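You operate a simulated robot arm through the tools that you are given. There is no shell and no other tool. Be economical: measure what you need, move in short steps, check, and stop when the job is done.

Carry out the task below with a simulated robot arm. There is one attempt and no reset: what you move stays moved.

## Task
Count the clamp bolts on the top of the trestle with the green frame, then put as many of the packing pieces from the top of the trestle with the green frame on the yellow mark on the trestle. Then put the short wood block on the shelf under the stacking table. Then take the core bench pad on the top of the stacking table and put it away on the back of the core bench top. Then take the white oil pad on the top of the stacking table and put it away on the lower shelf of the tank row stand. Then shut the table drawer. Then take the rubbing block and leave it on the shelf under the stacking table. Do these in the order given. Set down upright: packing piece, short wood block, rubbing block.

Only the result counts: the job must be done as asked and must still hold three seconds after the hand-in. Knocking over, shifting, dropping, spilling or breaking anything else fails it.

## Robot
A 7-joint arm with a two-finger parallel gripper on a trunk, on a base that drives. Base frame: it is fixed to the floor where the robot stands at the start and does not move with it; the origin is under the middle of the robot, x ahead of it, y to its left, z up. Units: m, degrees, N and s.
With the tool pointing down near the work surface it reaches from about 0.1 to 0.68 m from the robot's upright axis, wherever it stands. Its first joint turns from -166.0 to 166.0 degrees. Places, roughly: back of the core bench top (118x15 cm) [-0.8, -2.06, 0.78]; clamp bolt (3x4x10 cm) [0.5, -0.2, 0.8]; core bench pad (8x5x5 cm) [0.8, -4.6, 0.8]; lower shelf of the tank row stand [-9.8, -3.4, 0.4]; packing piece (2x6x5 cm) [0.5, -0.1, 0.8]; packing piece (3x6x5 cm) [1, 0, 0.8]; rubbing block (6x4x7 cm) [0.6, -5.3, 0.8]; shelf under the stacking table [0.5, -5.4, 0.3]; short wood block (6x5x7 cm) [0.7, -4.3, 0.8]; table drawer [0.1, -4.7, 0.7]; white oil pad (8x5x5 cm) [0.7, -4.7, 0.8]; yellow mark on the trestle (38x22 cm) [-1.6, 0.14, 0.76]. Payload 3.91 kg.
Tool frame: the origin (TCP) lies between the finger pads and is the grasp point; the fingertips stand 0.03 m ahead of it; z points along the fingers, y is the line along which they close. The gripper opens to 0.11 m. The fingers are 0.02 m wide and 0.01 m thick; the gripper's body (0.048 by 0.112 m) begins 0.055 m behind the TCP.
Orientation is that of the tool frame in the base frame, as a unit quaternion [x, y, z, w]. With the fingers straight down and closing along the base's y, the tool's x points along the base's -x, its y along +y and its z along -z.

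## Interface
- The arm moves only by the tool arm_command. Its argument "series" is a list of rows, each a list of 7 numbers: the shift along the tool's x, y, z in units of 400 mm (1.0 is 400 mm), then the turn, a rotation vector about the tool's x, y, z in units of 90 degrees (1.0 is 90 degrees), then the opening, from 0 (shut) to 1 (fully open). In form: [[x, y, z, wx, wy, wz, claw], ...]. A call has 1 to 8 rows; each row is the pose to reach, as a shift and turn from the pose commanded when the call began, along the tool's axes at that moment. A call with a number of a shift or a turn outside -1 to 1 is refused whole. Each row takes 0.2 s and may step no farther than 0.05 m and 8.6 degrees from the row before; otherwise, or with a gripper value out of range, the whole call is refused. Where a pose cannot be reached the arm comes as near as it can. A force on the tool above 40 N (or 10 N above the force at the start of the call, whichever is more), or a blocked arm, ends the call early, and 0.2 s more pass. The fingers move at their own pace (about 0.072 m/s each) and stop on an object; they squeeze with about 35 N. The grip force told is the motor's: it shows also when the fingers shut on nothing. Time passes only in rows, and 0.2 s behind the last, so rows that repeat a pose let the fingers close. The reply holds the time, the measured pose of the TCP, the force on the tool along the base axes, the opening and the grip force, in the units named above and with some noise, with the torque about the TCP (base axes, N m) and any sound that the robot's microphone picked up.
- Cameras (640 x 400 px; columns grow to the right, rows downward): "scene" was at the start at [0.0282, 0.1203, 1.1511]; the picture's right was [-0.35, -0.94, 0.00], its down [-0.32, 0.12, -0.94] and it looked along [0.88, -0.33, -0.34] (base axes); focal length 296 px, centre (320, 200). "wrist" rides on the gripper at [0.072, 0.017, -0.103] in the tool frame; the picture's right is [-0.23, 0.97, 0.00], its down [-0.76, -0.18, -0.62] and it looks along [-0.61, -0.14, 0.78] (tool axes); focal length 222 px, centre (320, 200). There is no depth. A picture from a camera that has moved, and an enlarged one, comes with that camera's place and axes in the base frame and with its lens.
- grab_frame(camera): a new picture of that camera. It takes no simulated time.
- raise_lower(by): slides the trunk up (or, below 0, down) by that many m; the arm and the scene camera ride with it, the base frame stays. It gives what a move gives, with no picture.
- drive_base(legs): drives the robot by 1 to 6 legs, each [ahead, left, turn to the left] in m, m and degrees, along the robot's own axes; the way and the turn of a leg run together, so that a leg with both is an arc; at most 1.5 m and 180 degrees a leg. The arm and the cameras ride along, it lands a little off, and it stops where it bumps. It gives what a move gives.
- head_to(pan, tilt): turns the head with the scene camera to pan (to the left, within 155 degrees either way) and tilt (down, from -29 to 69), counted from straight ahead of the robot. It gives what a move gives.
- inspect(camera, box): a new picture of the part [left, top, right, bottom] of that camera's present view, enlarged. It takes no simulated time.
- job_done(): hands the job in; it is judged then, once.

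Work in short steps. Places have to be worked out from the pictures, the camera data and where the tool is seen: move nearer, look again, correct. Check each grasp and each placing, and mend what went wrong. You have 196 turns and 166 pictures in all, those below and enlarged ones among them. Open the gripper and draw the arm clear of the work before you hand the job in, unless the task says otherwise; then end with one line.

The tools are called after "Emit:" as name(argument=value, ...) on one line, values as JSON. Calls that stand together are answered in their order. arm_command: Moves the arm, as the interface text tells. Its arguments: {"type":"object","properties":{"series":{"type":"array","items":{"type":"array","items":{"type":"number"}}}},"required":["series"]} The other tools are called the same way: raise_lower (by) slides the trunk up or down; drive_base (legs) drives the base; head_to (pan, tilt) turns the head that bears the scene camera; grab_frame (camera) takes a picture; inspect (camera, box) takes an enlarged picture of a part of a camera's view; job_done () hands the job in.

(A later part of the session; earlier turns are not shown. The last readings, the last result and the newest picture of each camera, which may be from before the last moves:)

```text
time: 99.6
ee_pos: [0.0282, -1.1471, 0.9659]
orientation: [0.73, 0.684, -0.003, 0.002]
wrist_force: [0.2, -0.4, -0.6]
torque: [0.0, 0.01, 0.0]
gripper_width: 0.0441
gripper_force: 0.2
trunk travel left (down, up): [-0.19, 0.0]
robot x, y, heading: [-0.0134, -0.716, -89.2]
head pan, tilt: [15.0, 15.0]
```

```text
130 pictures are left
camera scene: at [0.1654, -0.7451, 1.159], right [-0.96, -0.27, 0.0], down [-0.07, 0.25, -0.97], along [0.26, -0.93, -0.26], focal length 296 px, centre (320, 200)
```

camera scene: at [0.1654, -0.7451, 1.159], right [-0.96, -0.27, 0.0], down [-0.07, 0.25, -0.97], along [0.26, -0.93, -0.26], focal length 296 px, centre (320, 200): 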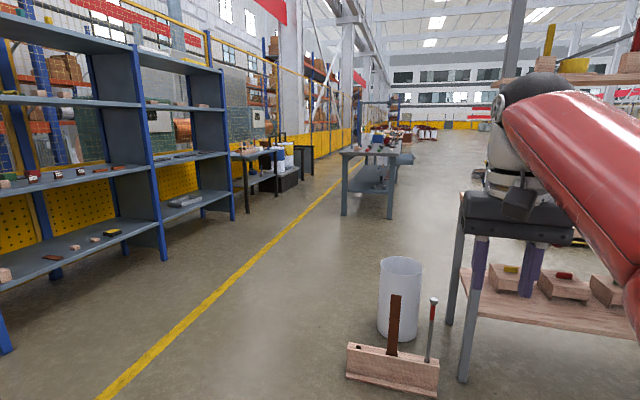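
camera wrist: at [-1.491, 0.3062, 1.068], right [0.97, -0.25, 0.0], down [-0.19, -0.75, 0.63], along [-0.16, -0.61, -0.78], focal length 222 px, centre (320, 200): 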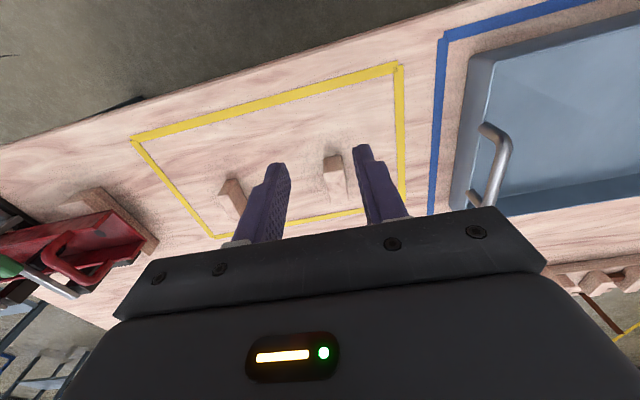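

The stacking table spans about x 0.25–0.85 from y≈-4.25 on; drawer open on its west side. I go round the bin on the east.

Emit:
drive_base(legs=[[0.12, 0, 0], [0, 1.15, 0], [1.2, 0, 0], [0.9, 0, 0]])

Emit:
head_to(pan=-15, tilt=20)

Emit:
grab_frame(camera="scene")

```text
time: 116.5
ee_pos: [1.4237, -3.3035, 0.9664]
orientation: [0.702, 0.712, -0.003, 0.002]
wrist_force: [0.2, -0.1, -0.1]
torque: [0.03, 0.0, -0.02]
gripper_width: 0.0441
gripper_force: 0.0
trunk travel left (down, up): [-0.19, 0.0]
robot x, y, heading: [1.3493, -2.8773, -84.4]
head pan, tilt: [15.0, 15.0]
```

```text
time: 117.5
ee_pos: [1.4254, -3.3031, 0.9649]
orientation: [0.702, 0.712, -0.004, 0.002]
wrist_force: [0.8, -0.4, 0.4]
torque: [0.01, 0.01, -0.01]
gripper_width: 0.044
gripper_force: 0.1
trunk travel left (down, up): [-0.19, 0.0]
robot x, y, heading: [1.3492, -2.879, -84.8]
head pan, tilt: [-15.0, 20.0]
```

```text
129 pictures are left
camera scene: at [1.4818, -2.8957, 1.151], right [-0.99, 0.17, 0.0], down [0.06, 0.34, -0.94], along [-0.16, -0.93, -0.34], focal length 296 px, centre (320, 200)
```

scene: 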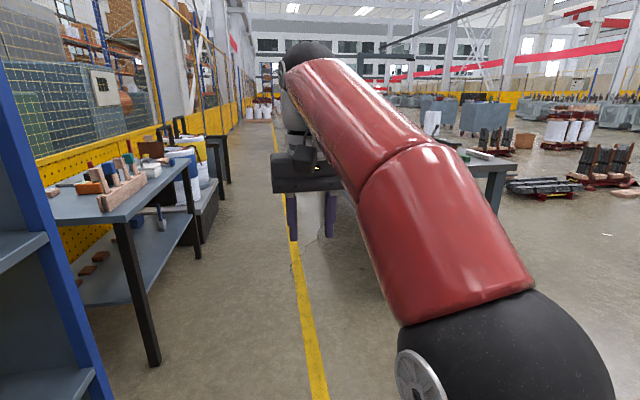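

The arm hides the table. I turn to face west here, then slide south along the table's east side.

Emit:
drive_base(legs=[[0, 0, -95.2], [-0.05, 1.0, 0]])

Emit:
head_to(pan=30, tilt=25)

Emit:
grab_frame(camera="scene")

```text
time: 126.8
ee_pos: [0.9585, -3.9288, 0.9653]
orientation: [0.999, -0.039, -0.003, -0.001]
wrist_force: [-0.9, -0.4, -0.6]
torque: [0.01, 0.03, -0.02]
gripper_width: 0.0438
gripper_force: 0.1
trunk travel left (down, up): [-0.19, 0.0]
robot x, y, heading: [1.3931, -3.8932, 179.9]
head pan, tilt: [-15.0, 20.0]
```

```text
time: 127.9
ee_pos: [0.9589, -3.9294, 0.9664]
orientation: [0.999, -0.038, -0.004, 0.0]
wrist_force: [-0.6, -0.4, -0.1]
torque: [-0.02, 0.02, -0.02]
gripper_width: 0.0442
gripper_force: 0.1
trunk travel left (down, up): [-0.19, 0.0]
robot x, y, heading: [1.3851, -3.8929, 180.0]
head pan, tilt: [30.0, 25.0]
```

```text
128 pictures are left
camera scene: at [1.3709, -4.093, 1.1429], right [-0.5, 0.87, 0.0], down [0.37, 0.21, -0.91], along [-0.79, -0.45, -0.42], focal length 296 px, centre (320, 200)
```

scene: 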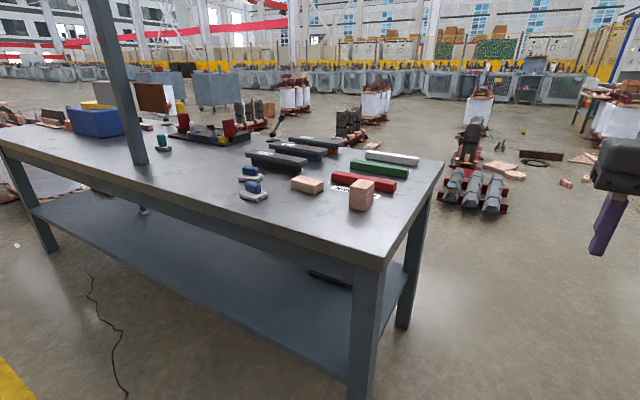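

I enlarge the table for the items.

Emit:
inspect(camera="scene", box=[220, 125, 450, 270])

Emit:
inspect(camera="scene", box=[0, 90, 240, 240])

```text
2.76 times, centred on (335, 198) of scene
camera zoom: at [1.3709, -4.093, 1.1429], right [-0.5, 0.87, 0.0], down [0.37, 0.21, -0.91], along [-0.79, -0.45, -0.42], focal length 817 px, centre (279, 207)
```

zoom: 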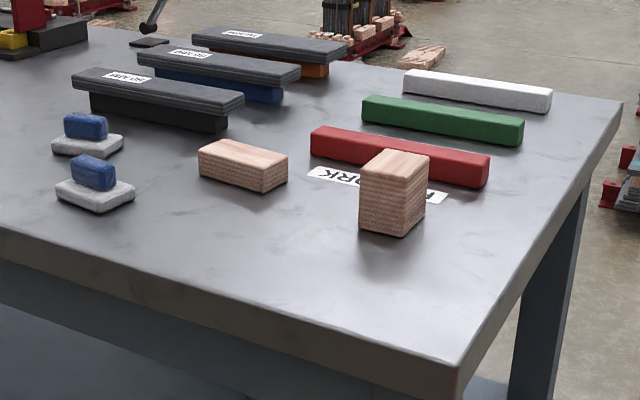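

```text
2.67 times, centred on (120, 165) of scene
camera zoom: at [1.3709, -4.093, 1.1429], right [-0.5, 0.87, 0.0], down [0.37, 0.21, -0.91], along [-0.79, -0.45, -0.42], focal length 789 px, centre (853, 293)
```

zoom: 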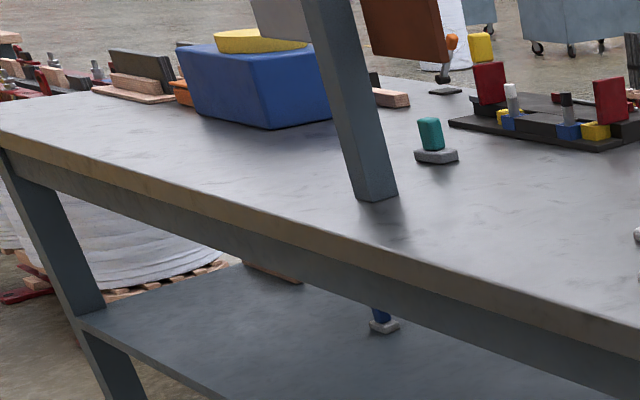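

Upright wood block is near (0.67,-4.35), two blue-handled pads beyond, which match core pad (0.8,-4.6) and oil pad (0.7,-4.7). I slide south to face the block.

Emit:
drive_base(legs=[[0, 0.45, 0]])

Emit:
head_to(pan=10, tilt=35)

Emit:
grab_frame(camera="scene")

Emit:
grab_frame(camera="wrist")

```text
time: 130.6
ee_pos: [0.9592, -4.3677, 0.9663]
orientation: [0.999, -0.036, -0.004, -0.001]
wrist_force: [0.7, -0.4, 0.8]
torque: [0.0, 0.02, 0.01]
gripper_width: 0.0441
gripper_force: 0.1
trunk travel left (down, up): [-0.19, 0.0]
robot x, y, heading: [1.3909, -4.334, -180.1]
head pan, tilt: [30.0, 25.0]
```

```text
time: 131.4
ee_pos: [0.961, -4.3689, 0.9661]
orientation: [0.999, -0.037, -0.003, -0.001]
wrist_force: [0.2, -0.4, -0.4]
torque: [-0.01, 0.0, 0.01]
gripper_width: 0.044
gripper_force: 0.0
trunk travel left (down, up): [-0.19, 0.0]
robot x, y, heading: [1.3889, -4.3284, -180.1]
head pan, tilt: [10.0, 35.0]
```

```text
125 pictures are left
camera scene: at [1.3648, -4.5005, 1.1271], right [-0.18, 0.98, 0.0], down [0.56, 0.1, -0.82], along [-0.81, -0.14, -0.57], focal length 296 px, centre (320, 200)
```

scene: 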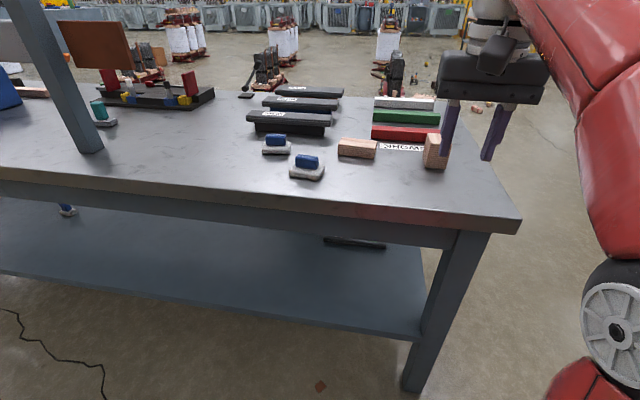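

```text
124 pictures are left
camera wrist: at [1.0303, -4.3907, 1.0682], right [-0.3, -0.95, 0.0], down [-0.74, 0.23, 0.63], along [-0.6, 0.19, -0.78], focal length 222 px, centre (320, 200)
```

wrist: 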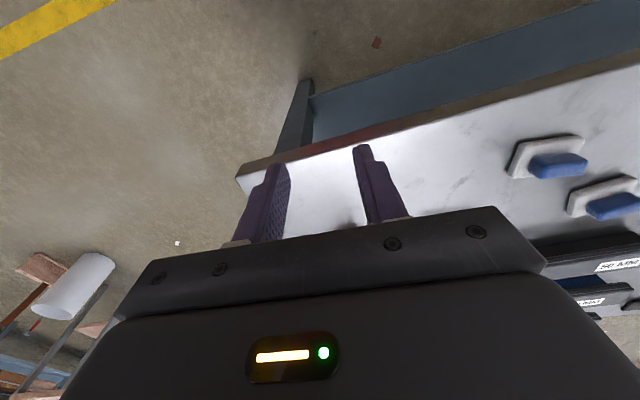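

Positions fit a table top at z≈0.79: block (0.70,-4.34), core pad (0.81,-4.62), oil pad (0.70,-4.73). I drive 0.12 closer, look at the block, and check the pads for marks.

Emit:
drive_base(legs=[[0.1, -0.02, 0]])

Emit:
inspect(camera="scene", box=[340, 100, 520, 210])

Emit:
inspect(camera="scene", box=[240, 110, 360, 210])

```text
time: 132.6
ee_pos: [0.8583, -4.3474, 0.9659]
orientation: [0.999, -0.038, -0.004, -0.002]
wrist_force: [0.3, -0.1, -0.5]
torque: [0.02, 0.02, 0.01]
gripper_width: 0.0441
gripper_force: 0.0
trunk travel left (down, up): [-0.19, 0.0]
robot x, y, heading: [1.288, -4.3097, -180.0]
head pan, tilt: [10.0, 35.0]
```

```text
3.56 times, centred on (430, 155) of scene
camera zoom: at [1.2641, -4.4806, 1.1271], right [-0.17, 0.98, 0.0], down [0.56, 0.1, -0.82], along [-0.81, -0.14, -0.57], focal length 1052 px, centre (-71, 360)
```

zoom: 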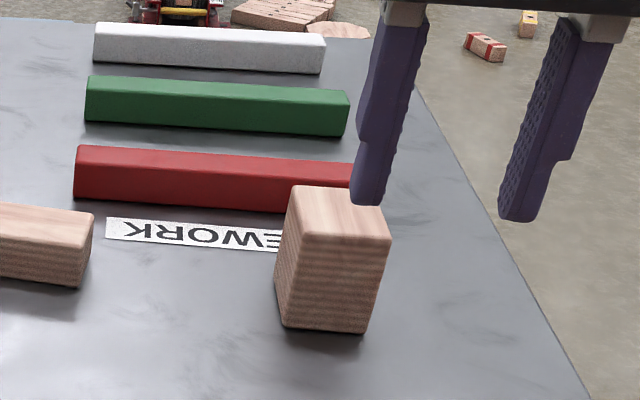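

```text
4.00 times, centred on (300, 160) of scene
camera zoom: at [1.2641, -4.4806, 1.1271], right [-0.17, 0.98, 0.0], down [0.56, 0.1, -0.82], along [-0.81, -0.14, -0.57], focal length 1184 px, centre (400, 360)
```

zoom: 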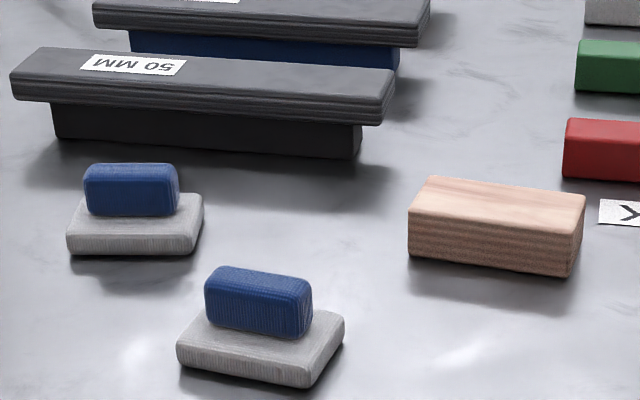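

Pads look alike; the nearer one fits the core pad's given place. The short block is aligned with the tool. I tilt the tool 45° (pointing west-down) so that the same grasp can serve under the table.

Emit:
arm_command(series=[[0, 0, 0, 0, -0.085, 0, 0.9], [0, 0, 0, 0, -0.17, 0, 0.9], [0, 0, 0, 0, -0.255, 0, 0.9], [0, 0, 0, 0, -0.34, 0, 0.9], [0, 0, 0, 0, -0.425, 0, 0.9], [0, 0, 0, 0, -0.5, 0, 0.9]])

Emit:
grab_frame(camera="scene")

Emit:
grab_frame(camera="wrist")

```text
time: 134.0
ee_pos: [0.8596, -4.3481, 0.9665]
orientation: [0.922, -0.034, -0.387, -0.015]
wrist_force: [-0.4, 0.0, -0.1]
torque: [0.02, -0.03, -0.04]
gripper_width: 0.0993
gripper_force: 0.0
trunk travel left (down, up): [-0.19, 0.0]
robot x, y, heading: [1.2892, -4.3086, -180.1]
head pan, tilt: [10.0, 35.0]
```

```text
121 pictures are left
camera scene: at [1.264, -4.4806, 1.1271], right [-0.17, 0.98, 0.0], down [0.56, 0.1, -0.82], along [-0.81, -0.14, -0.57], focal length 296 px, centre (320, 200)
```

scene: 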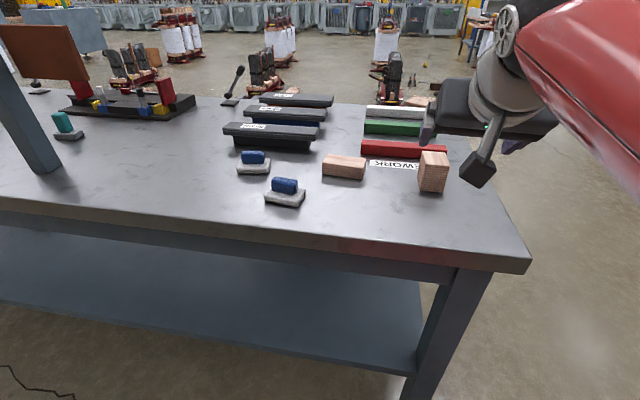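

```text
120 pictures are left
camera wrist: at [0.9813, -4.374, 0.9867], right [-0.23, -0.96, 0.16], down [-0.08, 0.18, 0.98], along [-0.97, 0.22, -0.12], focal length 222 px, centre (320, 200)
```

wrist: 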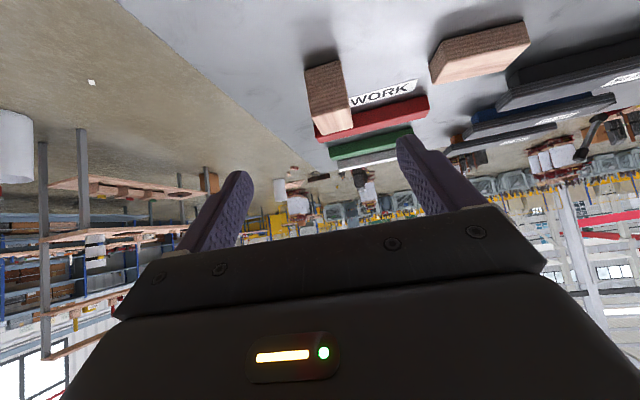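

I approach along the fingers to about 6 cm short of the grasp, then look.

Emit:
arm_command(series=[[-0.03, 0.01, 0.1, 0, 0, 0, 0.9], [-0.056, 0.02, 0.2, 0, 0, 0, 0.9], [-0.056, 0.02, 0.3, 0, 0, 0, 0.9], [-0.056, 0.02, 0.4, 0, 0, 0, 0.9]])

Emit:
inspect(camera="scene", box=[340, 80, 560, 240])

Emit:
grab_frame(camera="wrist")

```text
time: 135.0
ee_pos: [0.7264, -4.3467, 0.8673]
orientation: [0.922, -0.034, -0.386, -0.015]
wrist_force: [0.4, 0.2, 0.0]
torque: [-0.02, 0.01, -0.03]
gripper_width: 0.0991
gripper_force: 0.0
trunk travel left (down, up): [-0.19, 0.0]
robot x, y, heading: [1.2907, -4.3127, -180.1]
head pan, tilt: [10.0, 35.0]
```

```text
2.50 times, centred on (450, 160) of scene
camera zoom: at [1.2645, -4.4806, 1.1271], right [-0.17, 0.98, 0.0], down [0.56, 0.1, -0.82], along [-0.81, -0.14, -0.57], focal length 740 px, centre (-5, 300)
```

zoom: 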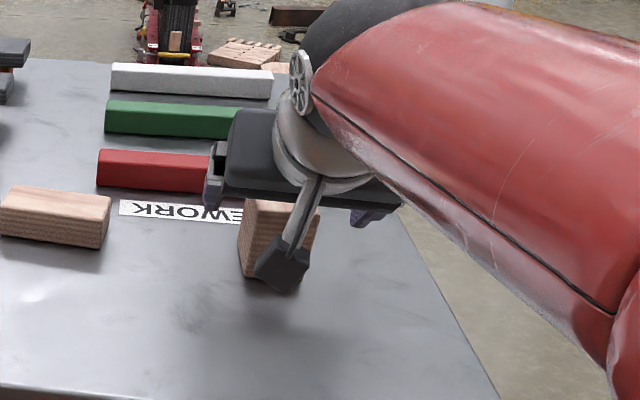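

```text
118 pictures are left
camera wrist: at [0.8495, -4.3734, 0.8877], right [-0.23, -0.96, 0.16], down [-0.08, 0.18, 0.98], along [-0.97, 0.21, -0.12], focal length 222 px, centre (320, 200)
```

wrist: 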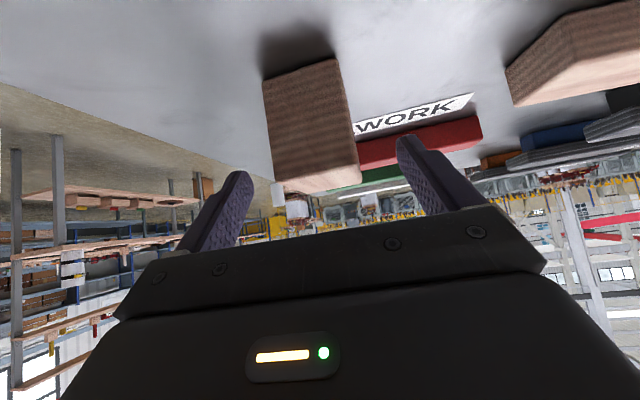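

Block between the fingers; near face x≈0.723. I advance the last 4.7 cm and close.

Emit:
arm_command(series=[[0.008, 0, 0.06, 0, 0, 0, 0.9], [0.008, 0, 0.117, 0, 0, 0, 0.9], [0.008, 0, 0.117, 0, 0, 0, 0.0], [0.008, 0, 0.117, 0, 0, 0, 0.0], [0.008, 0, 0.117, 0, 0, 0, 0.0]])

```text
time: 136.2
ee_pos: [0.6954, -4.3429, 0.8328]
orientation: [0.922, -0.034, -0.386, -0.015]
wrist_force: [-0.6, -0.8, 0.6]
torque: [-0.03, 0.07, -0.06]
gripper_width: 0.0457
gripper_force: 34.5
trunk travel left (down, up): [-0.19, 0.0]
robot x, y, heading: [1.2883, -4.3097, -179.9]
head pan, tilt: [10.0, 35.0]
```

Gripped. Lift 8 cm then draw back east off the table.

Emit:
arm_command(series=[[-0.08, 0, -0.08, 0, 0, 0, 0], [-0.16, 0, -0.16, 0, 0, 0, 0], [-0.08, 0, -0.24, 0, 0, 0, 0], [0.0, 0, -0.32, 0, 0, 0, 0], [0.08, 0, -0.4, 0, 0, 0, 0], [0.16, 0, -0.48, 0, 0, 0, 0]])

Emit:
grab_frame(camera="wrist")

```text
time: 137.6
ee_pos: [0.8758, -4.3545, 0.9221]
orientation: [0.922, -0.034, -0.384, -0.015]
wrist_force: [-0.8, -0.3, -1.2]
torque: [0.02, 0.03, -0.02]
gripper_width: 0.0457
gripper_force: 34.9
trunk travel left (down, up): [-0.19, 0.0]
robot x, y, heading: [1.2909, -4.3104, -180.0]
head pan, tilt: [10.0, 35.0]
```

```text
117 pictures are left
camera wrist: at [0.998, -4.3808, 0.9428], right [-0.23, -0.96, 0.16], down [-0.08, 0.18, 0.98], along [-0.97, 0.22, -0.12], focal length 222 px, centre (320, 200)
```

wrist: 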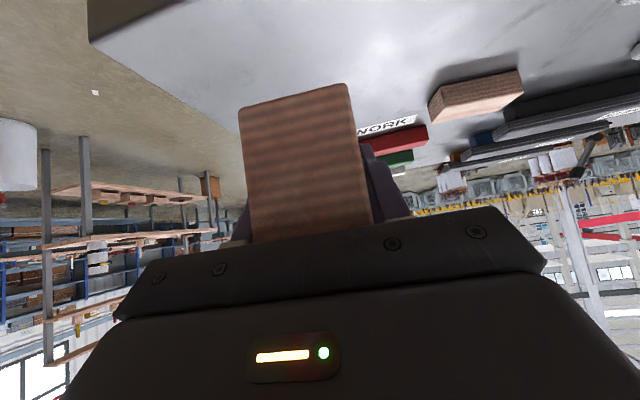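

I back off a little and slide south to look at the shelf.

Emit:
drive_base(legs=[[-0.15, 0, 0], [0, 0.5, 0]])

Emit:
raise_lower(by=-0.18)

Emit:
head_to(pan=15, tilt=35)

Emit:
grab_frame(camera="scene")

```text
time: 141.4
ee_pos: [1.0224, -4.8172, 0.9226]
orientation: [0.922, -0.045, -0.385, -0.019]
wrist_force: [0.5, 0.2, -1.0]
torque: [0.01, 0.05, 0.05]
gripper_width: 0.0456
gripper_force: 35.1
trunk travel left (down, up): [-0.19, 0.0]
robot x, y, heading: [1.4397, -4.7802, 179.0]
head pan, tilt: [10.0, 35.0]
```

```text
time: 143.4
ee_pos: [1.0228, -4.8184, 0.7425]
orientation: [0.921, -0.045, -0.386, -0.019]
wrist_force: [-0.9, 0.0, -1.1]
torque: [-0.01, -0.01, 0.01]
gripper_width: 0.0457
gripper_force: 35.0
trunk travel left (down, up): [-0.01, 0.18]
robot x, y, heading: [1.4331, -4.7851, 178.8]
head pan, tilt: [10.0, 35.0]
```

```text
time: 144.0
ee_pos: [1.022, -4.8178, 0.7429]
orientation: [0.921, -0.045, -0.386, -0.02]
wrist_force: [0.0, -0.1, -1.3]
torque: [0.02, 0.03, 0.03]
gripper_width: 0.0455
gripper_force: 35.2
trunk travel left (down, up): [-0.01, 0.18]
robot x, y, heading: [1.4364, -4.7833, 178.8]
head pan, tilt: [15.0, 35.0]
```

```text
116 pictures are left
camera scene: at [1.4092, -4.9599, 0.9471], right [-0.24, 0.97, 0.0], down [0.56, 0.14, -0.82], along [-0.8, -0.19, -0.57], focal length 296 px, centre (320, 200)
```

scene: 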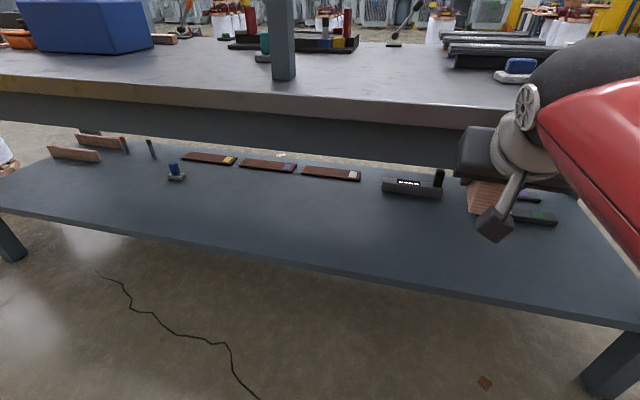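

The shelf's front is clear (top z≈0.31). I lower the arm in front of the opening.

Emit:
arm_command(series=[[0.076, 0, 0.075, 0, 0, 0, 0], [0.153, 0, 0.15, 0, 0, 0, 0], [0.229, 0, 0.225, 0, 0, 0, 0], [0.306, 0, 0.3, 0, 0, 0, 0], [0.382, 0, 0.375, 0, 0, 0, 0], [0.459, 0, 0.45, 0, 0, 0, 0], [0.535, 0, 0.525, 0, 0, 0, 0]])

Emit:
grab_frame(camera="scene")

```text
time: 145.6
ee_pos: [1.0008, -4.8252, 0.459]
orientation: [0.921, -0.044, -0.386, -0.018]
wrist_force: [-0.4, -0.5, -1.4]
torque: [-0.02, 0.03, -0.04]
gripper_width: 0.0458
gripper_force: 35.0
out of reach, approached as far as the arm can: row 6, 7
trunk travel left (down, up): [-0.01, 0.18]
robot x, y, heading: [1.4363, -4.7799, 178.9]
head pan, tilt: [15.0, 35.0]
```

```text
115 pictures are left
camera scene: at [1.4092, -4.96, 0.9471], right [-0.24, 0.97, 0.0], down [0.56, 0.14, -0.82], along [-0.8, -0.2, -0.57], focal length 296 px, centre (320, 200)
```

scene: 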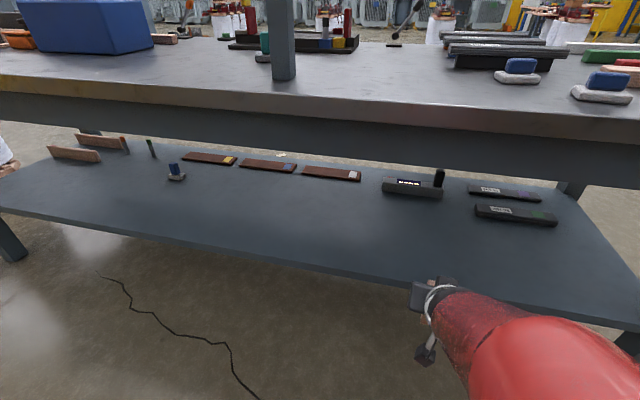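

I drive 0.10 ahead and then push in toward x≈0.78.

Emit:
drive_base(legs=[[0.1, 0, 1]])

Emit:
arm_command(series=[[-0.07, 0, 0.07, 0, 0, 0, 0], [-0.14, 0, 0.14, 0, 0, 0, 0], [-0.2, 0, 0.22, 0, 0, 0, 0]])

Emit:
grab_frame(camera="scene")

```text
time: 146.8
ee_pos: [0.9016, -4.8311, 0.4593]
orientation: [0.922, -0.036, -0.385, -0.016]
wrist_force: [0.4, -0.4, -1.7]
torque: [0.0, 0.0, 0.0]
gripper_width: 0.0458
gripper_force: 35.1
trunk travel left (down, up): [-0.01, 0.18]
robot x, y, heading: [1.3349, -4.7807, 179.7]
head pan, tilt: [15.0, 35.0]
```

```text
time: 147.8
ee_pos: [0.7933, -4.8747, 0.4573]
orientation: [0.922, 0.015, -0.386, 0.004]
wrist_force: [0.3, 0.2, -1.0]
torque: [-0.03, 0.01, 0.06]
gripper_width: 0.0457
gripper_force: 34.8
trunk travel left (down, up): [-0.01, 0.18]
robot x, y, heading: [1.3397, -4.7798, 180.0]
head pan, tilt: [15.0, 35.0]
stopped in row 3: the arm was blocked; the commanded pose is now the measured one
```

```text
114 pictures are left
camera scene: at [1.3128, -4.9591, 0.9471], right [-0.26, 0.97, 0.0], down [0.55, 0.15, -0.82], along [-0.79, -0.21, -0.57], focal length 296 px, centre (320, 200)
```

scene: 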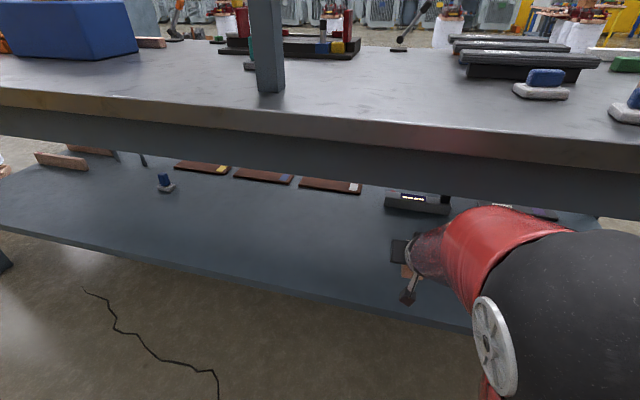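

Something of the arm met the table edge (wrist likely against the apron). I draw back 4 cm and then lower.

Emit:
arm_command(series=[[0.07, 0, -0.07, 0, 0, 0, 0], [0.14, 0, 0.0, 0, 0, 0, 0], [0.21, 0, 0.07, 0, 0, 0, 0]])

Emit:
grab_frame(camera="scene")

Emit:
grab_frame(camera="wrist")

```text
time: 148.6
ee_pos: [0.8312, -4.8709, 0.3763]
orientation: [0.922, 0.014, -0.386, 0.004]
wrist_force: [0.1, 1.1, -0.6]
torque: [0.01, 0.0, 0.0]
gripper_width: 0.0456
gripper_force: 34.5
trunk travel left (down, up): [-0.01, 0.18]
robot x, y, heading: [1.3348, -4.7832, 180.1]
head pan, tilt: [15.0, 35.0]
```

```text
113 pictures are left
camera scene: at [1.3129, -4.9592, 0.9471], right [-0.26, 0.97, 0.0], down [0.55, 0.15, -0.82], along [-0.79, -0.21, -0.57], focal length 296 px, centre (320, 200)
```

scene: 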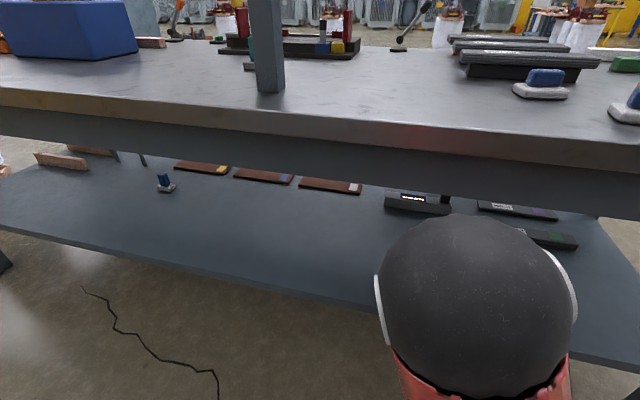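

```text
112 pictures are left
camera wrist: at [0.956, -4.8839, 0.3963], right [-0.13, -0.98, 0.16], down [-0.1, 0.17, 0.98], along [-0.99, 0.11, -0.12], focal length 222 px, centre (320, 200)
```

wrist: 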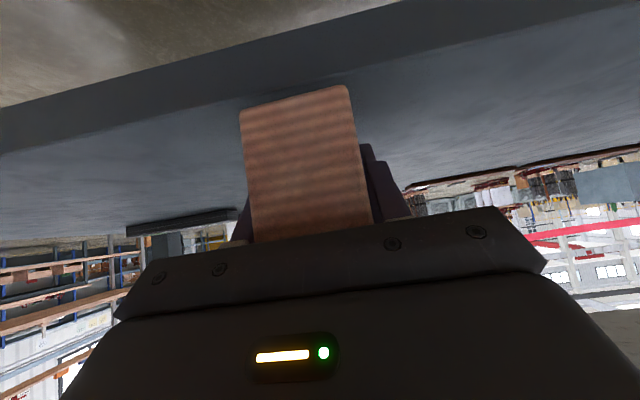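

Now low enough. Shelf edge x≈0.837; I push in to x≈0.775.

Emit:
arm_command(series=[[-0.05, 0, 0.05, 0, 0, 0, 0], [-0.1, 0, 0.1, 0, 0, 0, 0]])

```text
time: 149.2
ee_pos: [0.7744, -4.8725, 0.3771]
orientation: [0.922, 0.014, -0.387, 0.005]
wrist_force: [-0.8, 0.4, -1.4]
torque: [0.02, 0.03, 0.01]
gripper_width: 0.0457
gripper_force: 35.3
trunk travel left (down, up): [-0.01, 0.18]
robot x, y, heading: [1.3388, -4.7849, 179.7]
head pan, tilt: [15.0, 35.0]
```

Free. Now I lower in small steps until contact.

Emit:
arm_command(series=[[0.013, 0, 0.013, 0, 0, 0, 0], [0.026, 0, 0.026, 0, 0, 0, 0], [0.035, 0, 0.035, 0, 0, 0, 0], [0.044, 0, 0.044, 0, 0, 0, 0], [0.053, 0, 0.053, 0, 0, 0, 0]])

Emit:
grab_frame(camera="wrist")

```text
time: 150.2
ee_pos: [0.7711, -4.8725, 0.3584]
orientation: [0.919, 0.014, -0.393, 0.008]
wrist_force: [5.9, 0.8, 21.8]
torque: [0.29, -1.17, -0.01]
gripper_width: 0.0458
gripper_force: 35.1
trunk travel left (down, up): [-0.01, 0.18]
robot x, y, heading: [1.3401, -4.7783, 180.0]
head pan, tilt: [15.0, 35.0]
stopped in row 5: the force on the tool passed its limit at 46 N (the readings are from after the stop); the commanded pose is now the measured one
```

```text
111 pictures are left
camera wrist: at [0.8964, -4.8862, 0.3767], right [-0.13, -0.98, 0.17], down [-0.08, 0.18, 0.98], along [-0.99, 0.11, -0.1], focal length 222 px, centre (320, 200)
```

wrist: 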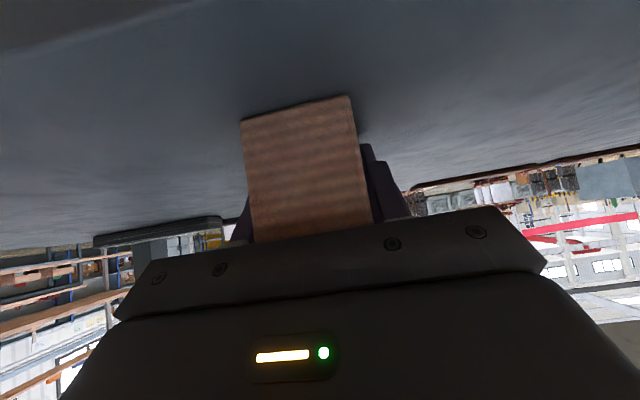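

Contact at the shelf (z≈0.315). I ease up 2 mm and open, then withdraw along the fingers.

Emit:
arm_command(series=[[-0.004, 0, -0.004, 0, 0, 0, 0], [-0.004, 0, -0.004, 0, 0, 0, 0.3], [-0.004, 0, -0.004, 0, 0, 0, 0.7], [-0.004, 0, -0.004, 0, 0, 0, 0.9]])

Emit:
grab_frame(camera="wrist")

```text
time: 151.2
ee_pos: [0.7725, -4.8776, 0.3576]
orientation: [0.92, 0.017, -0.392, 0.009]
wrist_force: [4.2, -3.8, 7.3]
torque: [0.27, 0.04, -0.15]
gripper_width: 0.0971
gripper_force: 0.1
trunk travel left (down, up): [-0.01, 0.18]
robot x, y, heading: [1.336, -4.7829, 179.8]
head pan, tilt: [15.0, 35.0]
stopped in row 4: the force on the tool passed its limit at 61 N (the readings are from after the stop); the commanded pose is now the measured one
```

```text
110 pictures are left
camera wrist: at [0.8978, -4.8895, 0.3771], right [-0.12, -0.98, 0.17], down [-0.09, 0.18, 0.98], along [-0.99, 0.1, -0.11], focal length 222 px, centre (320, 200)
```

wrist: 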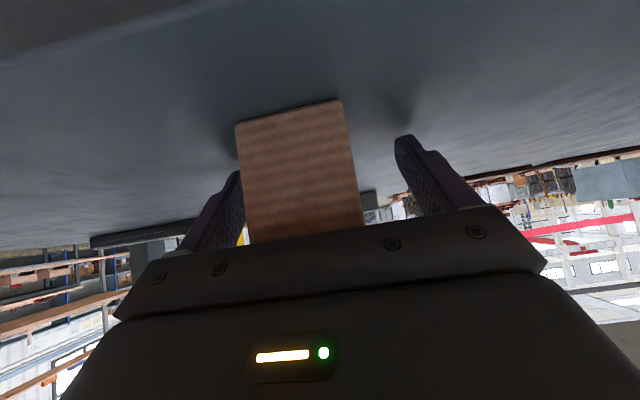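

The left finger stays close to the block, so I shift the hand 8 mm away and withdraw along the fingers.

Emit:
arm_command(series=[[-0.004, -0.02, -0.004, 0, 0, 0, 0.9], [-0.004, -0.02, -0.06, 0, 0, 0, 0.9], [-0.004, -0.02, -0.12, 0, 0, 0, 0.9], [0.06, -0.02, -0.18, 0, 0, 0, 0.9]])

Emit:
grab_frame(camera="wrist")

```text
time: 152.2
ee_pos: [0.8415, -4.8652, 0.3906]
orientation: [0.92, 0.017, -0.391, 0.009]
wrist_force: [-0.9, -0.2, -0.6]
torque: [0.0, -0.02, 0.02]
gripper_width: 0.0993
gripper_force: 0.0
trunk travel left (down, up): [-0.01, 0.18]
robot x, y, heading: [1.3427, -4.7826, 180.0]
head pan, tilt: [15.0, 35.0]
```

```text
109 pictures are left
camera wrist: at [0.966, -4.877, 0.4094], right [-0.12, -0.98, 0.17], down [-0.09, 0.18, 0.98], along [-0.99, 0.11, -0.11], focal length 222 px, centre (320, 200)
```

wrist: 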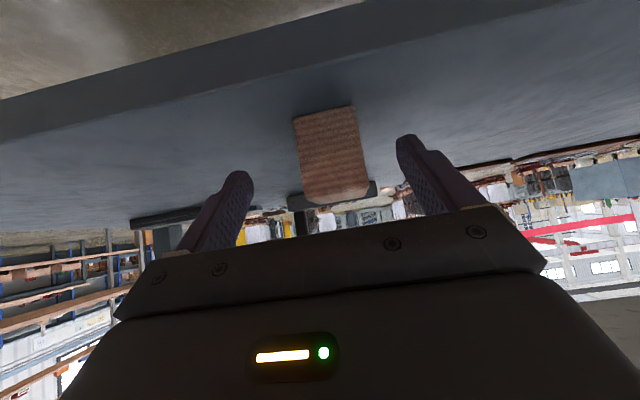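

The block stands upright on the shelf. I back off, raise the trunk, and turn the tool down again.

Emit:
drive_base(legs=[[-0.18, 0, 0]])

Emit:
raise_lower(by=0.18)

Emit:
arm_command(series=[[-0.075, 0, -0.075, 0, 0.05, 0, 0.9], [-0.15, 0, -0.15, 0, 0.05, 0, 0.9], [-0.225, 0, -0.225, 0, 0.05, 0, 0.9], [-0.3, 0, -0.3, 0, 0.05, 0, 0.9], [-0.375, 0, -0.375, 0, 0.05, 0, 0.9], [-0.45, 0, -0.45, 0, 0.05, 0, 0.9], [-0.525, 0, -0.525, 0, 0.05, 0, 0.9]])

Emit:
grab_frame(camera="scene")

```text
time: 153.7
ee_pos: [1.0191, -4.8648, 0.391]
orientation: [0.92, 0.017, -0.391, 0.009]
wrist_force: [-0.2, -0.2, -0.8]
torque: [0.01, 0.02, 0.01]
gripper_width: 0.0992
gripper_force: 0.1
trunk travel left (down, up): [-0.01, 0.18]
robot x, y, heading: [1.5157, -4.7821, 179.8]
head pan, tilt: [15.0, 35.0]
```

```text
time: 155.7
ee_pos: [1.0196, -4.8652, 0.5698]
orientation: [0.92, 0.017, -0.391, 0.008]
wrist_force: [-0.3, 1.0, -0.1]
torque: [0.0, 0.03, -0.04]
gripper_width: 0.0991
gripper_force: 0.1
trunk travel left (down, up): [-0.19, 0.0]
robot x, y, heading: [1.5175, -4.7821, 180.2]
head pan, tilt: [15.0, 35.0]
```

```text
time: 157.3
ee_pos: [1.0261, -4.8669, 0.8675]
orientation: [0.935, 0.018, -0.354, 0.008]
wrist_force: [-0.3, -0.3, -0.7]
torque: [-0.01, -0.02, -0.01]
gripper_width: 0.0989
gripper_force: 0.0
trunk travel left (down, up): [-0.19, 0.0]
robot x, y, heading: [1.5171, -4.7839, 179.6]
head pan, tilt: [15.0, 35.0]
```

```text
108 pictures are left
camera scene: at [1.4916, -4.9597, 1.127], right [-0.26, 0.97, 0.0], down [0.55, 0.15, -0.82], along [-0.79, -0.21, -0.57], focal length 296 px, centre (320, 200)
```

scene: 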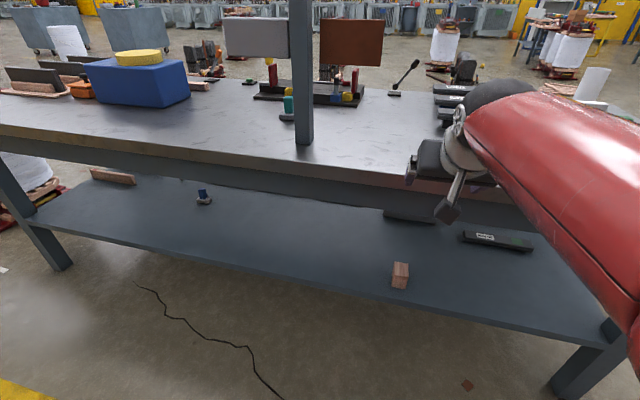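

I turn the tool straight down at height and step to face the core pad.

Emit:
arm_command(series=[[-0.06, 0, -0.06, 0, 0.09, 0, 0.7], [-0.12, 0, -0.12, 0, 0.18, 0, 0.7], [-0.15, 0, -0.15, 0, 0.27, 0, 0.7], [-0.17, 0, -0.17, 0, 0.36, 0, 0.7], [-0.17, 0, -0.17, 0, 0.461, 0, 0.7]])

Emit:
drive_base(legs=[[0.08, -0.18, 0]])

Emit:
grab_frame(camera="scene")

Emit:
grab_frame(camera="wrist")

```text
refused: row 5 steps farther than a row can; nothing moved
```

```text
time: 158.9
ee_pos: [0.9469, -4.6843, 0.8673]
orientation: [0.935, 0.015, -0.355, 0.007]
wrist_force: [0.3, 0.0, -0.6]
torque: [-0.03, 0.0, 0.0]
gripper_width: 0.0989
gripper_force: 0.2
trunk travel left (down, up): [-0.19, 0.0]
robot x, y, heading: [1.4373, -4.5983, 179.7]
head pan, tilt: [15.0, 35.0]
```

```text
107 pictures are left
camera scene: at [1.4122, -4.7783, 1.1271], right [-0.25, 0.97, 0.0], down [0.55, 0.15, -0.82], along [-0.79, -0.21, -0.57], focal length 296 px, centre (320, 200)
```

scene: 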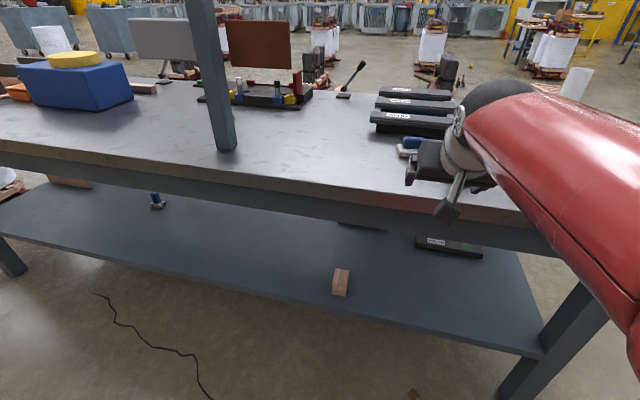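

```text
106 pictures are left
camera wrist: at [1.0688, -4.6965, 0.8966], right [-0.14, -0.98, 0.15], down [-0.16, 0.17, 0.97], along [-0.98, 0.11, -0.18], focal length 222 px, centre (320, 200)
```

wrist: 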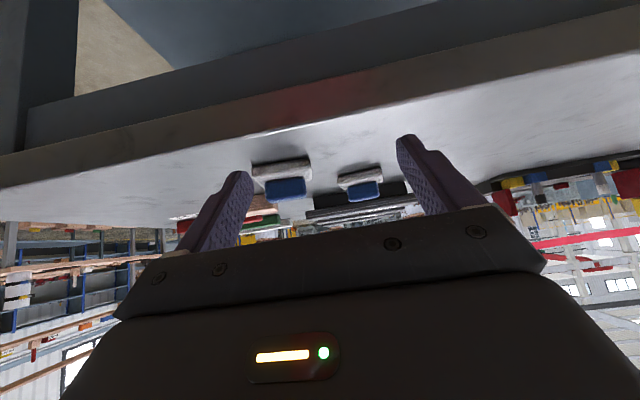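

Rotation step was too large; I redo it with finer steps while rising.

Emit:
arm_command(series=[[-0.06, 0, -0.06, 0, 0.08, 0, 0.7], [-0.12, 0, -0.12, 0, 0.16, 0, 0.7], [-0.16, 0, -0.16, 0, 0.24, 0, 0.7], [-0.17, 0, -0.17, 0, 0.32, 0, 0.7], [-0.17, 0, -0.17, 0, 0.39, 0, 0.7], [-0.17, 0, -0.17, 0, 0.462, 0, 0.7]])

Emit:
grab_frame(camera="wrist")

```text
time: 160.3
ee_pos: [0.94, -4.6841, 0.964]
orientation: [1.0, 0.017, -0.027, 0.001]
wrist_force: [-0.3, -0.8, 0.2]
torque: [0.0, 0.03, 0.01]
gripper_width: 0.0769
gripper_force: 0.0
out of reach, approached as far as the arm can: row 6
trunk travel left (down, up): [-0.19, 0.0]
robot x, y, heading: [1.4394, -4.6013, 179.6]
head pan, tilt: [15.0, 35.0]
```

```text
105 pictures are left
camera wrist: at [1.0181, -4.6979, 1.0625], right [-0.19, -0.98, 0.01], down [-0.73, 0.16, 0.66], along [-0.65, 0.12, -0.75], focal length 222 px, centre (320, 200)
```

wrist: 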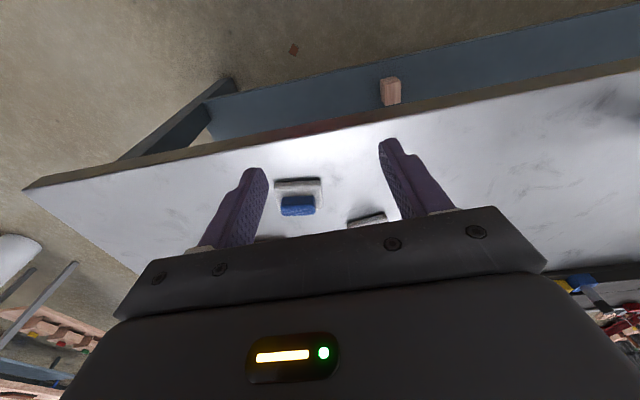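

Inspect the pads for exact pose.

Emit:
inspect(camera="wrist", box=[260, 160, 400, 240])

```text
4.57 times, centred on (330, 200) of wrist
camera zoom: at [1.0181, -4.6979, 1.0625], right [-0.19, -0.98, 0.01], down [-0.73, 0.16, 0.66], along [-0.65, 0.12, -0.75], focal length 1015 px, centre (274, 200)
```

zoom: 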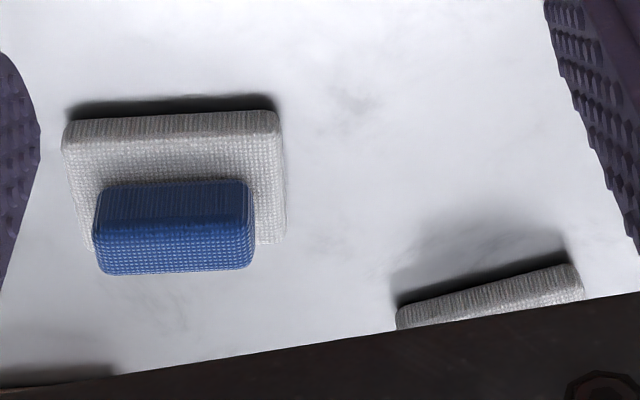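

Core pad handle centre ≈(0.811,-4.631), turned about 10° from the tool. I align above it.

Emit:
arm_command(series=[[-0.08, -0.04, 0.03, 0, 0.03, 0.05, 0.7], [-0.16, -0.08, 0.06, 0, 0.034, 0.108, 0.7], [-0.24, -0.12, 0.1, 0, 0.034, 0.108, 0.7], [-0.3, -0.1435, 0.16, 0, 0.034, 0.108, 0.7]])

Emit:
grab_frame(camera="wrist")

Emit:
inspect(camera="scene", box=[320, 80, 560, 230])

```text
time: 161.3
ee_pos: [0.8369, -4.6284, 0.9001]
orientation: [0.998, -0.068, -0.002, 0.003]
wrist_force: [0.6, 0.5, 0.7]
torque: [0.04, 0.03, -0.03]
gripper_width: 0.077
gripper_force: 0.1
out of reach, approached as far as the arm can: row 1, 2, 3, 4
trunk travel left (down, up): [-0.19, 0.0]
robot x, y, heading: [1.4393, -4.6034, 179.7]
head pan, tilt: [15.0, 35.0]
```

```text
103 pictures are left
camera wrist: at [0.9076, -4.6546, 1.0027], right [-0.36, -0.93, 0.01], down [-0.73, 0.28, 0.62], along [-0.59, 0.22, -0.78], focal length 222 px, centre (320, 200)
```

wrist: 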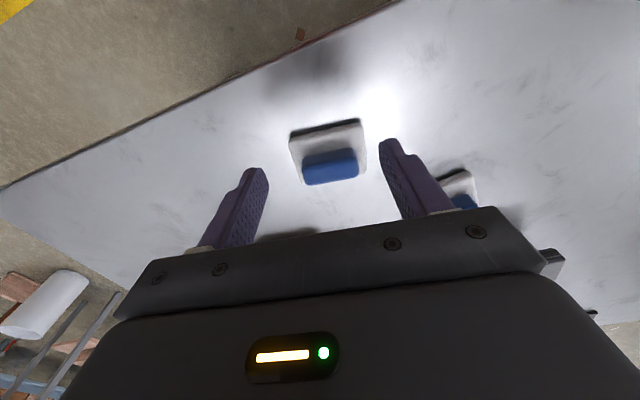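

```text
2.67 times, centred on (440, 155) of scene
camera zoom: at [1.4128, -4.7784, 1.1271], right [-0.25, 0.97, 0.0], down [0.55, 0.15, -0.82], along [-0.79, -0.21, -0.57], focal length 789 px, centre (0, 320)
```

zoom: 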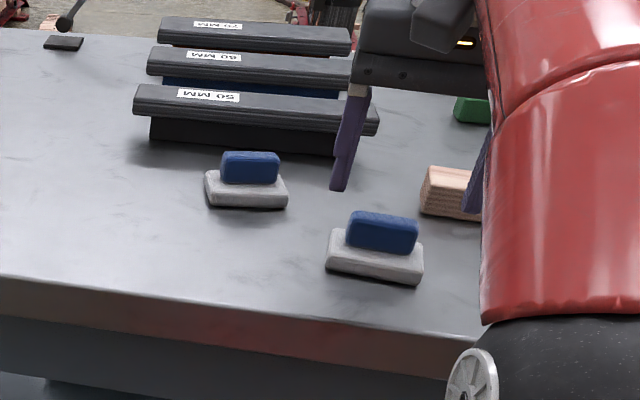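

Yaw fits. Centre (0.812,-4.628); I go down to z≈0.85 and close on the handle.

Emit:
arm_command(series=[[-0.06, 0.009, 0.05, 0, 0, 0, 0.7], [-0.062, 0.009, 0.09, 0, 0, 0, 0.7], [-0.062, 0.009, 0.128, 0, 0, 0, 0.7]])

Emit:
inspect(camera="scene", box=[380, 100, 540, 200])

Emit:
inspect(camera="wrist", box=[230, 100, 430, 240])

```text
time: 162.1
ee_pos: [0.8091, -4.6298, 0.8508]
orientation: [0.998, -0.067, 0.0, 0.003]
wrist_force: [-0.3, 0.9, 0.0]
torque: [0.03, -0.01, -0.01]
gripper_width: 0.0771
gripper_force: 0.1
out of reach, approached as far as the arm can: row 1
trunk travel left (down, up): [-0.19, 0.0]
robot x, y, heading: [1.4407, -4.599, 179.5]
head pan, tilt: [15.0, 35.0]
```

```text
4.00 times, centred on (460, 150) of scene
camera zoom: at [1.412, -4.7782, 1.1271], right [-0.25, 0.97, 0.0], down [0.56, 0.15, -0.82], along [-0.79, -0.21, -0.57], focal length 1184 px, centre (-240, 400)
```

zoom: 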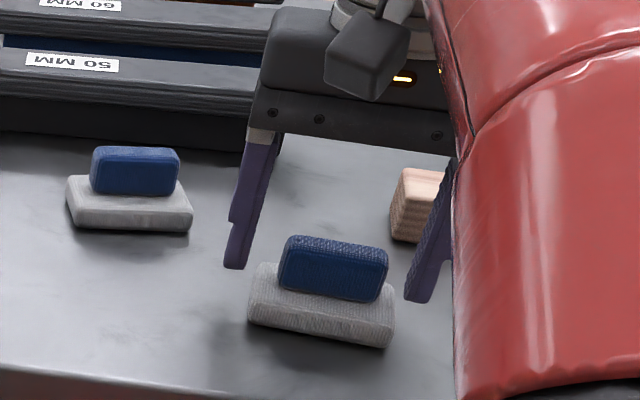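

```text
2.86 times, centred on (330, 170) of wrist
camera zoom: at [0.8779, -4.6562, 0.9526], right [-0.36, -0.93, 0.01], down [-0.73, 0.28, 0.62], along [-0.58, 0.22, -0.78], focal length 635 px, centre (291, 286)
```

zoom: 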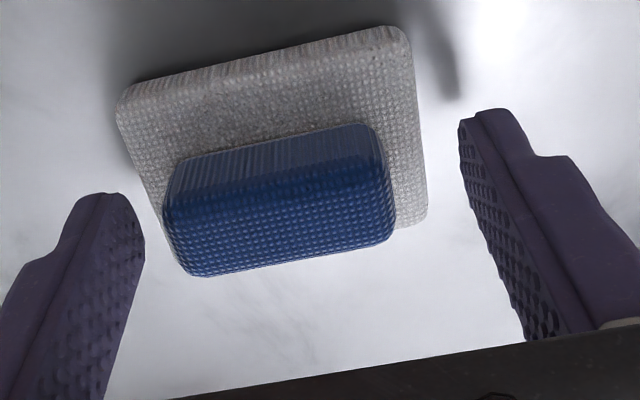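

Handle centred. Lower 3 mm more and close.

Emit:
arm_command(series=[[0, 0, 0.008, 0, 0, 0, 0.7], [0, 0, 0.008, 0, 0, 0, 0], [0, 0, 0.008, 0, 0, 0, 0], [0, 0, 0.008, 0, 0, 0, 0]])

Emit:
arm_command(series=[[0, 0, -0.08, 0, 0, 0, 0], [0.05, 0, -0.16, 0, 0, 0, 0], [0.13, 0, -0.22, 0, 0, 0, 0], [0.21, 0, -0.28, 0, 0, 0, 0], [0.3, 0, -0.3, 0, 0, 0, 0]])

Emit:
grab_frame(camera="wrist")

```text
time: 163.1
ee_pos: [0.8085, -4.6308, 0.8453]
orientation: [0.998, -0.068, -0.002, 0.003]
wrist_force: [-0.1, 0.2, 1.3]
torque: [0.01, 0.07, -0.02]
gripper_width: 0.0488
gripper_force: 35.2
trunk travel left (down, up): [-0.19, 0.0]
robot x, y, heading: [1.4367, -4.6014, 179.9]
head pan, tilt: [15.0, 35.0]
```

```text
time: 164.3
ee_pos: [0.9262, -4.6445, 0.9547]
orientation: [0.998, -0.068, -0.002, 0.004]
wrist_force: [-0.4, -0.6, -0.3]
torque: [-0.04, -0.03, -0.02]
gripper_width: 0.0489
gripper_force: 35.4
out of reach, approached as far as the arm can: row 1, 2, 3, 4, 5
trunk travel left (down, up): [-0.19, 0.0]
robot x, y, heading: [1.4366, -4.6004, 179.9]
head pan, tilt: [15.0, 35.0]
```

```text
99 pictures are left
camera wrist: at [0.9962, -4.671, 1.0579], right [-0.36, -0.93, 0.01], down [-0.73, 0.28, 0.62], along [-0.59, 0.22, -0.78], focal length 222 px, centre (320, 200)
```

wrist: 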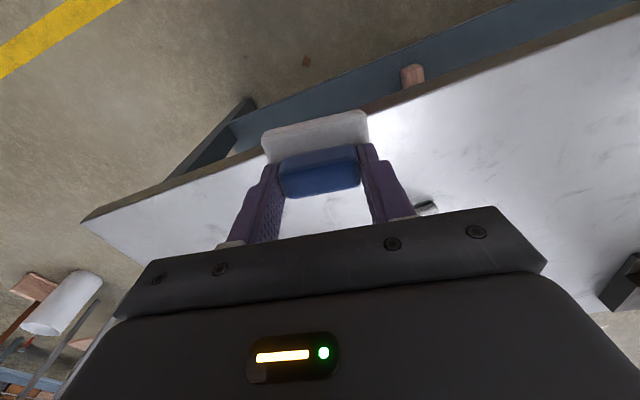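

Pad held by its handle. Now the drive north, then west to the core bench's north (back) side.

Emit:
drive_base(legs=[[-0.03, -1.2, 0], [0, -1.2, 0], [0, -1.0, 0]])

Emit:
head_to(pan=0, tilt=20)

Emit:
grab_frame(camera="scene")

```text
time: 181.0
ee_pos: [0.9346, -1.2141, 0.955]
orientation: [0.998, -0.064, -0.002, 0.003]
wrist_force: [-0.4, -0.1, 0.2]
torque: [-0.01, -0.03, -0.03]
gripper_width: 0.0487
gripper_force: 34.9
trunk travel left (down, up): [-0.19, 0.0]
robot x, y, heading: [1.4448, -1.1663, -179.8]
head pan, tilt: [15.0, 35.0]
```

```text
time: 181.8
ee_pos: [0.9355, -1.2135, 0.9563]
orientation: [0.998, -0.064, -0.002, 0.003]
wrist_force: [-0.2, 0.4, -0.6]
torque: [0.02, 0.01, 0.0]
gripper_width: 0.0486
gripper_force: 35.3
trunk travel left (down, up): [-0.19, 0.0]
robot x, y, heading: [1.4446, -1.1635, -180.0]
head pan, tilt: [0.0, 20.0]
```

```text
98 pictures are left
camera scene: at [1.4123, -1.3217, 1.1509], right [0.0, 1.0, 0.0], down [0.34, 0.0, -0.94], along [-0.94, 0.0, -0.34], focal length 296 px, centre (320, 200)
```

scene: 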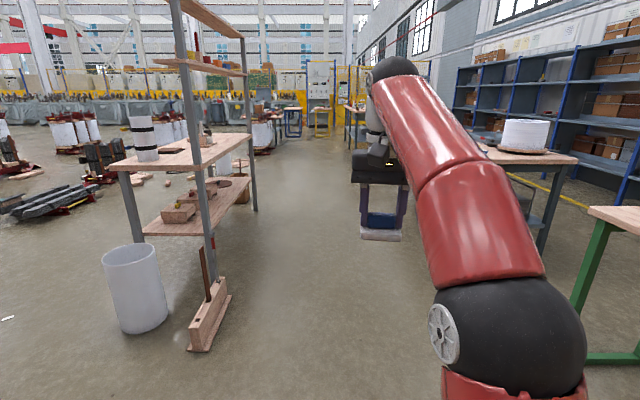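

The bench's north side is open between two posts, overhead shelf at about z 1.29. I drive west along it.

Emit:
drive_base(legs=[[1.1, 0, 0], [1.1, 0, 0]])

Emit:
head_to(pan=80, tilt=25)

Emit:
grab_frame(camera="scene")

```text
time: 192.5
ee_pos: [-1.2344, -1.1746, 0.9569]
orientation: [0.997, -0.072, -0.002, 0.004]
wrist_force: [0.1, -0.8, -0.6]
torque: [0.0, -0.01, -0.02]
gripper_width: 0.049
gripper_force: 35.0
trunk travel left (down, up): [-0.19, 0.0]
robot x, y, heading: [-0.7271, -1.1363, 179.4]
head pan, tilt: [0.0, 20.0]
```

```text
time: 194.0
ee_pos: [-1.2351, -1.1744, 0.9551]
orientation: [0.997, -0.071, -0.002, 0.004]
wrist_force: [0.2, -0.5, -0.3]
torque: [0.02, -0.03, 0.02]
gripper_width: 0.049
gripper_force: 35.6
trunk travel left (down, up): [-0.19, 0.0]
robot x, y, heading: [-0.7239, -1.1323, 179.4]
head pan, tilt: [80.0, 25.0]
```

```text
97 pictures are left
camera scene: at [-0.6825, -1.3804, 1.1429], right [-0.98, 0.19, 0.0], down [0.08, 0.42, -0.91], along [-0.17, -0.89, -0.42], focal length 296 px, centre (320, 200)
```

scene: 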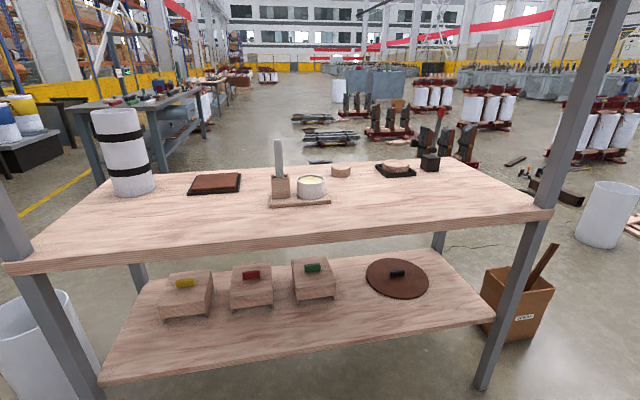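

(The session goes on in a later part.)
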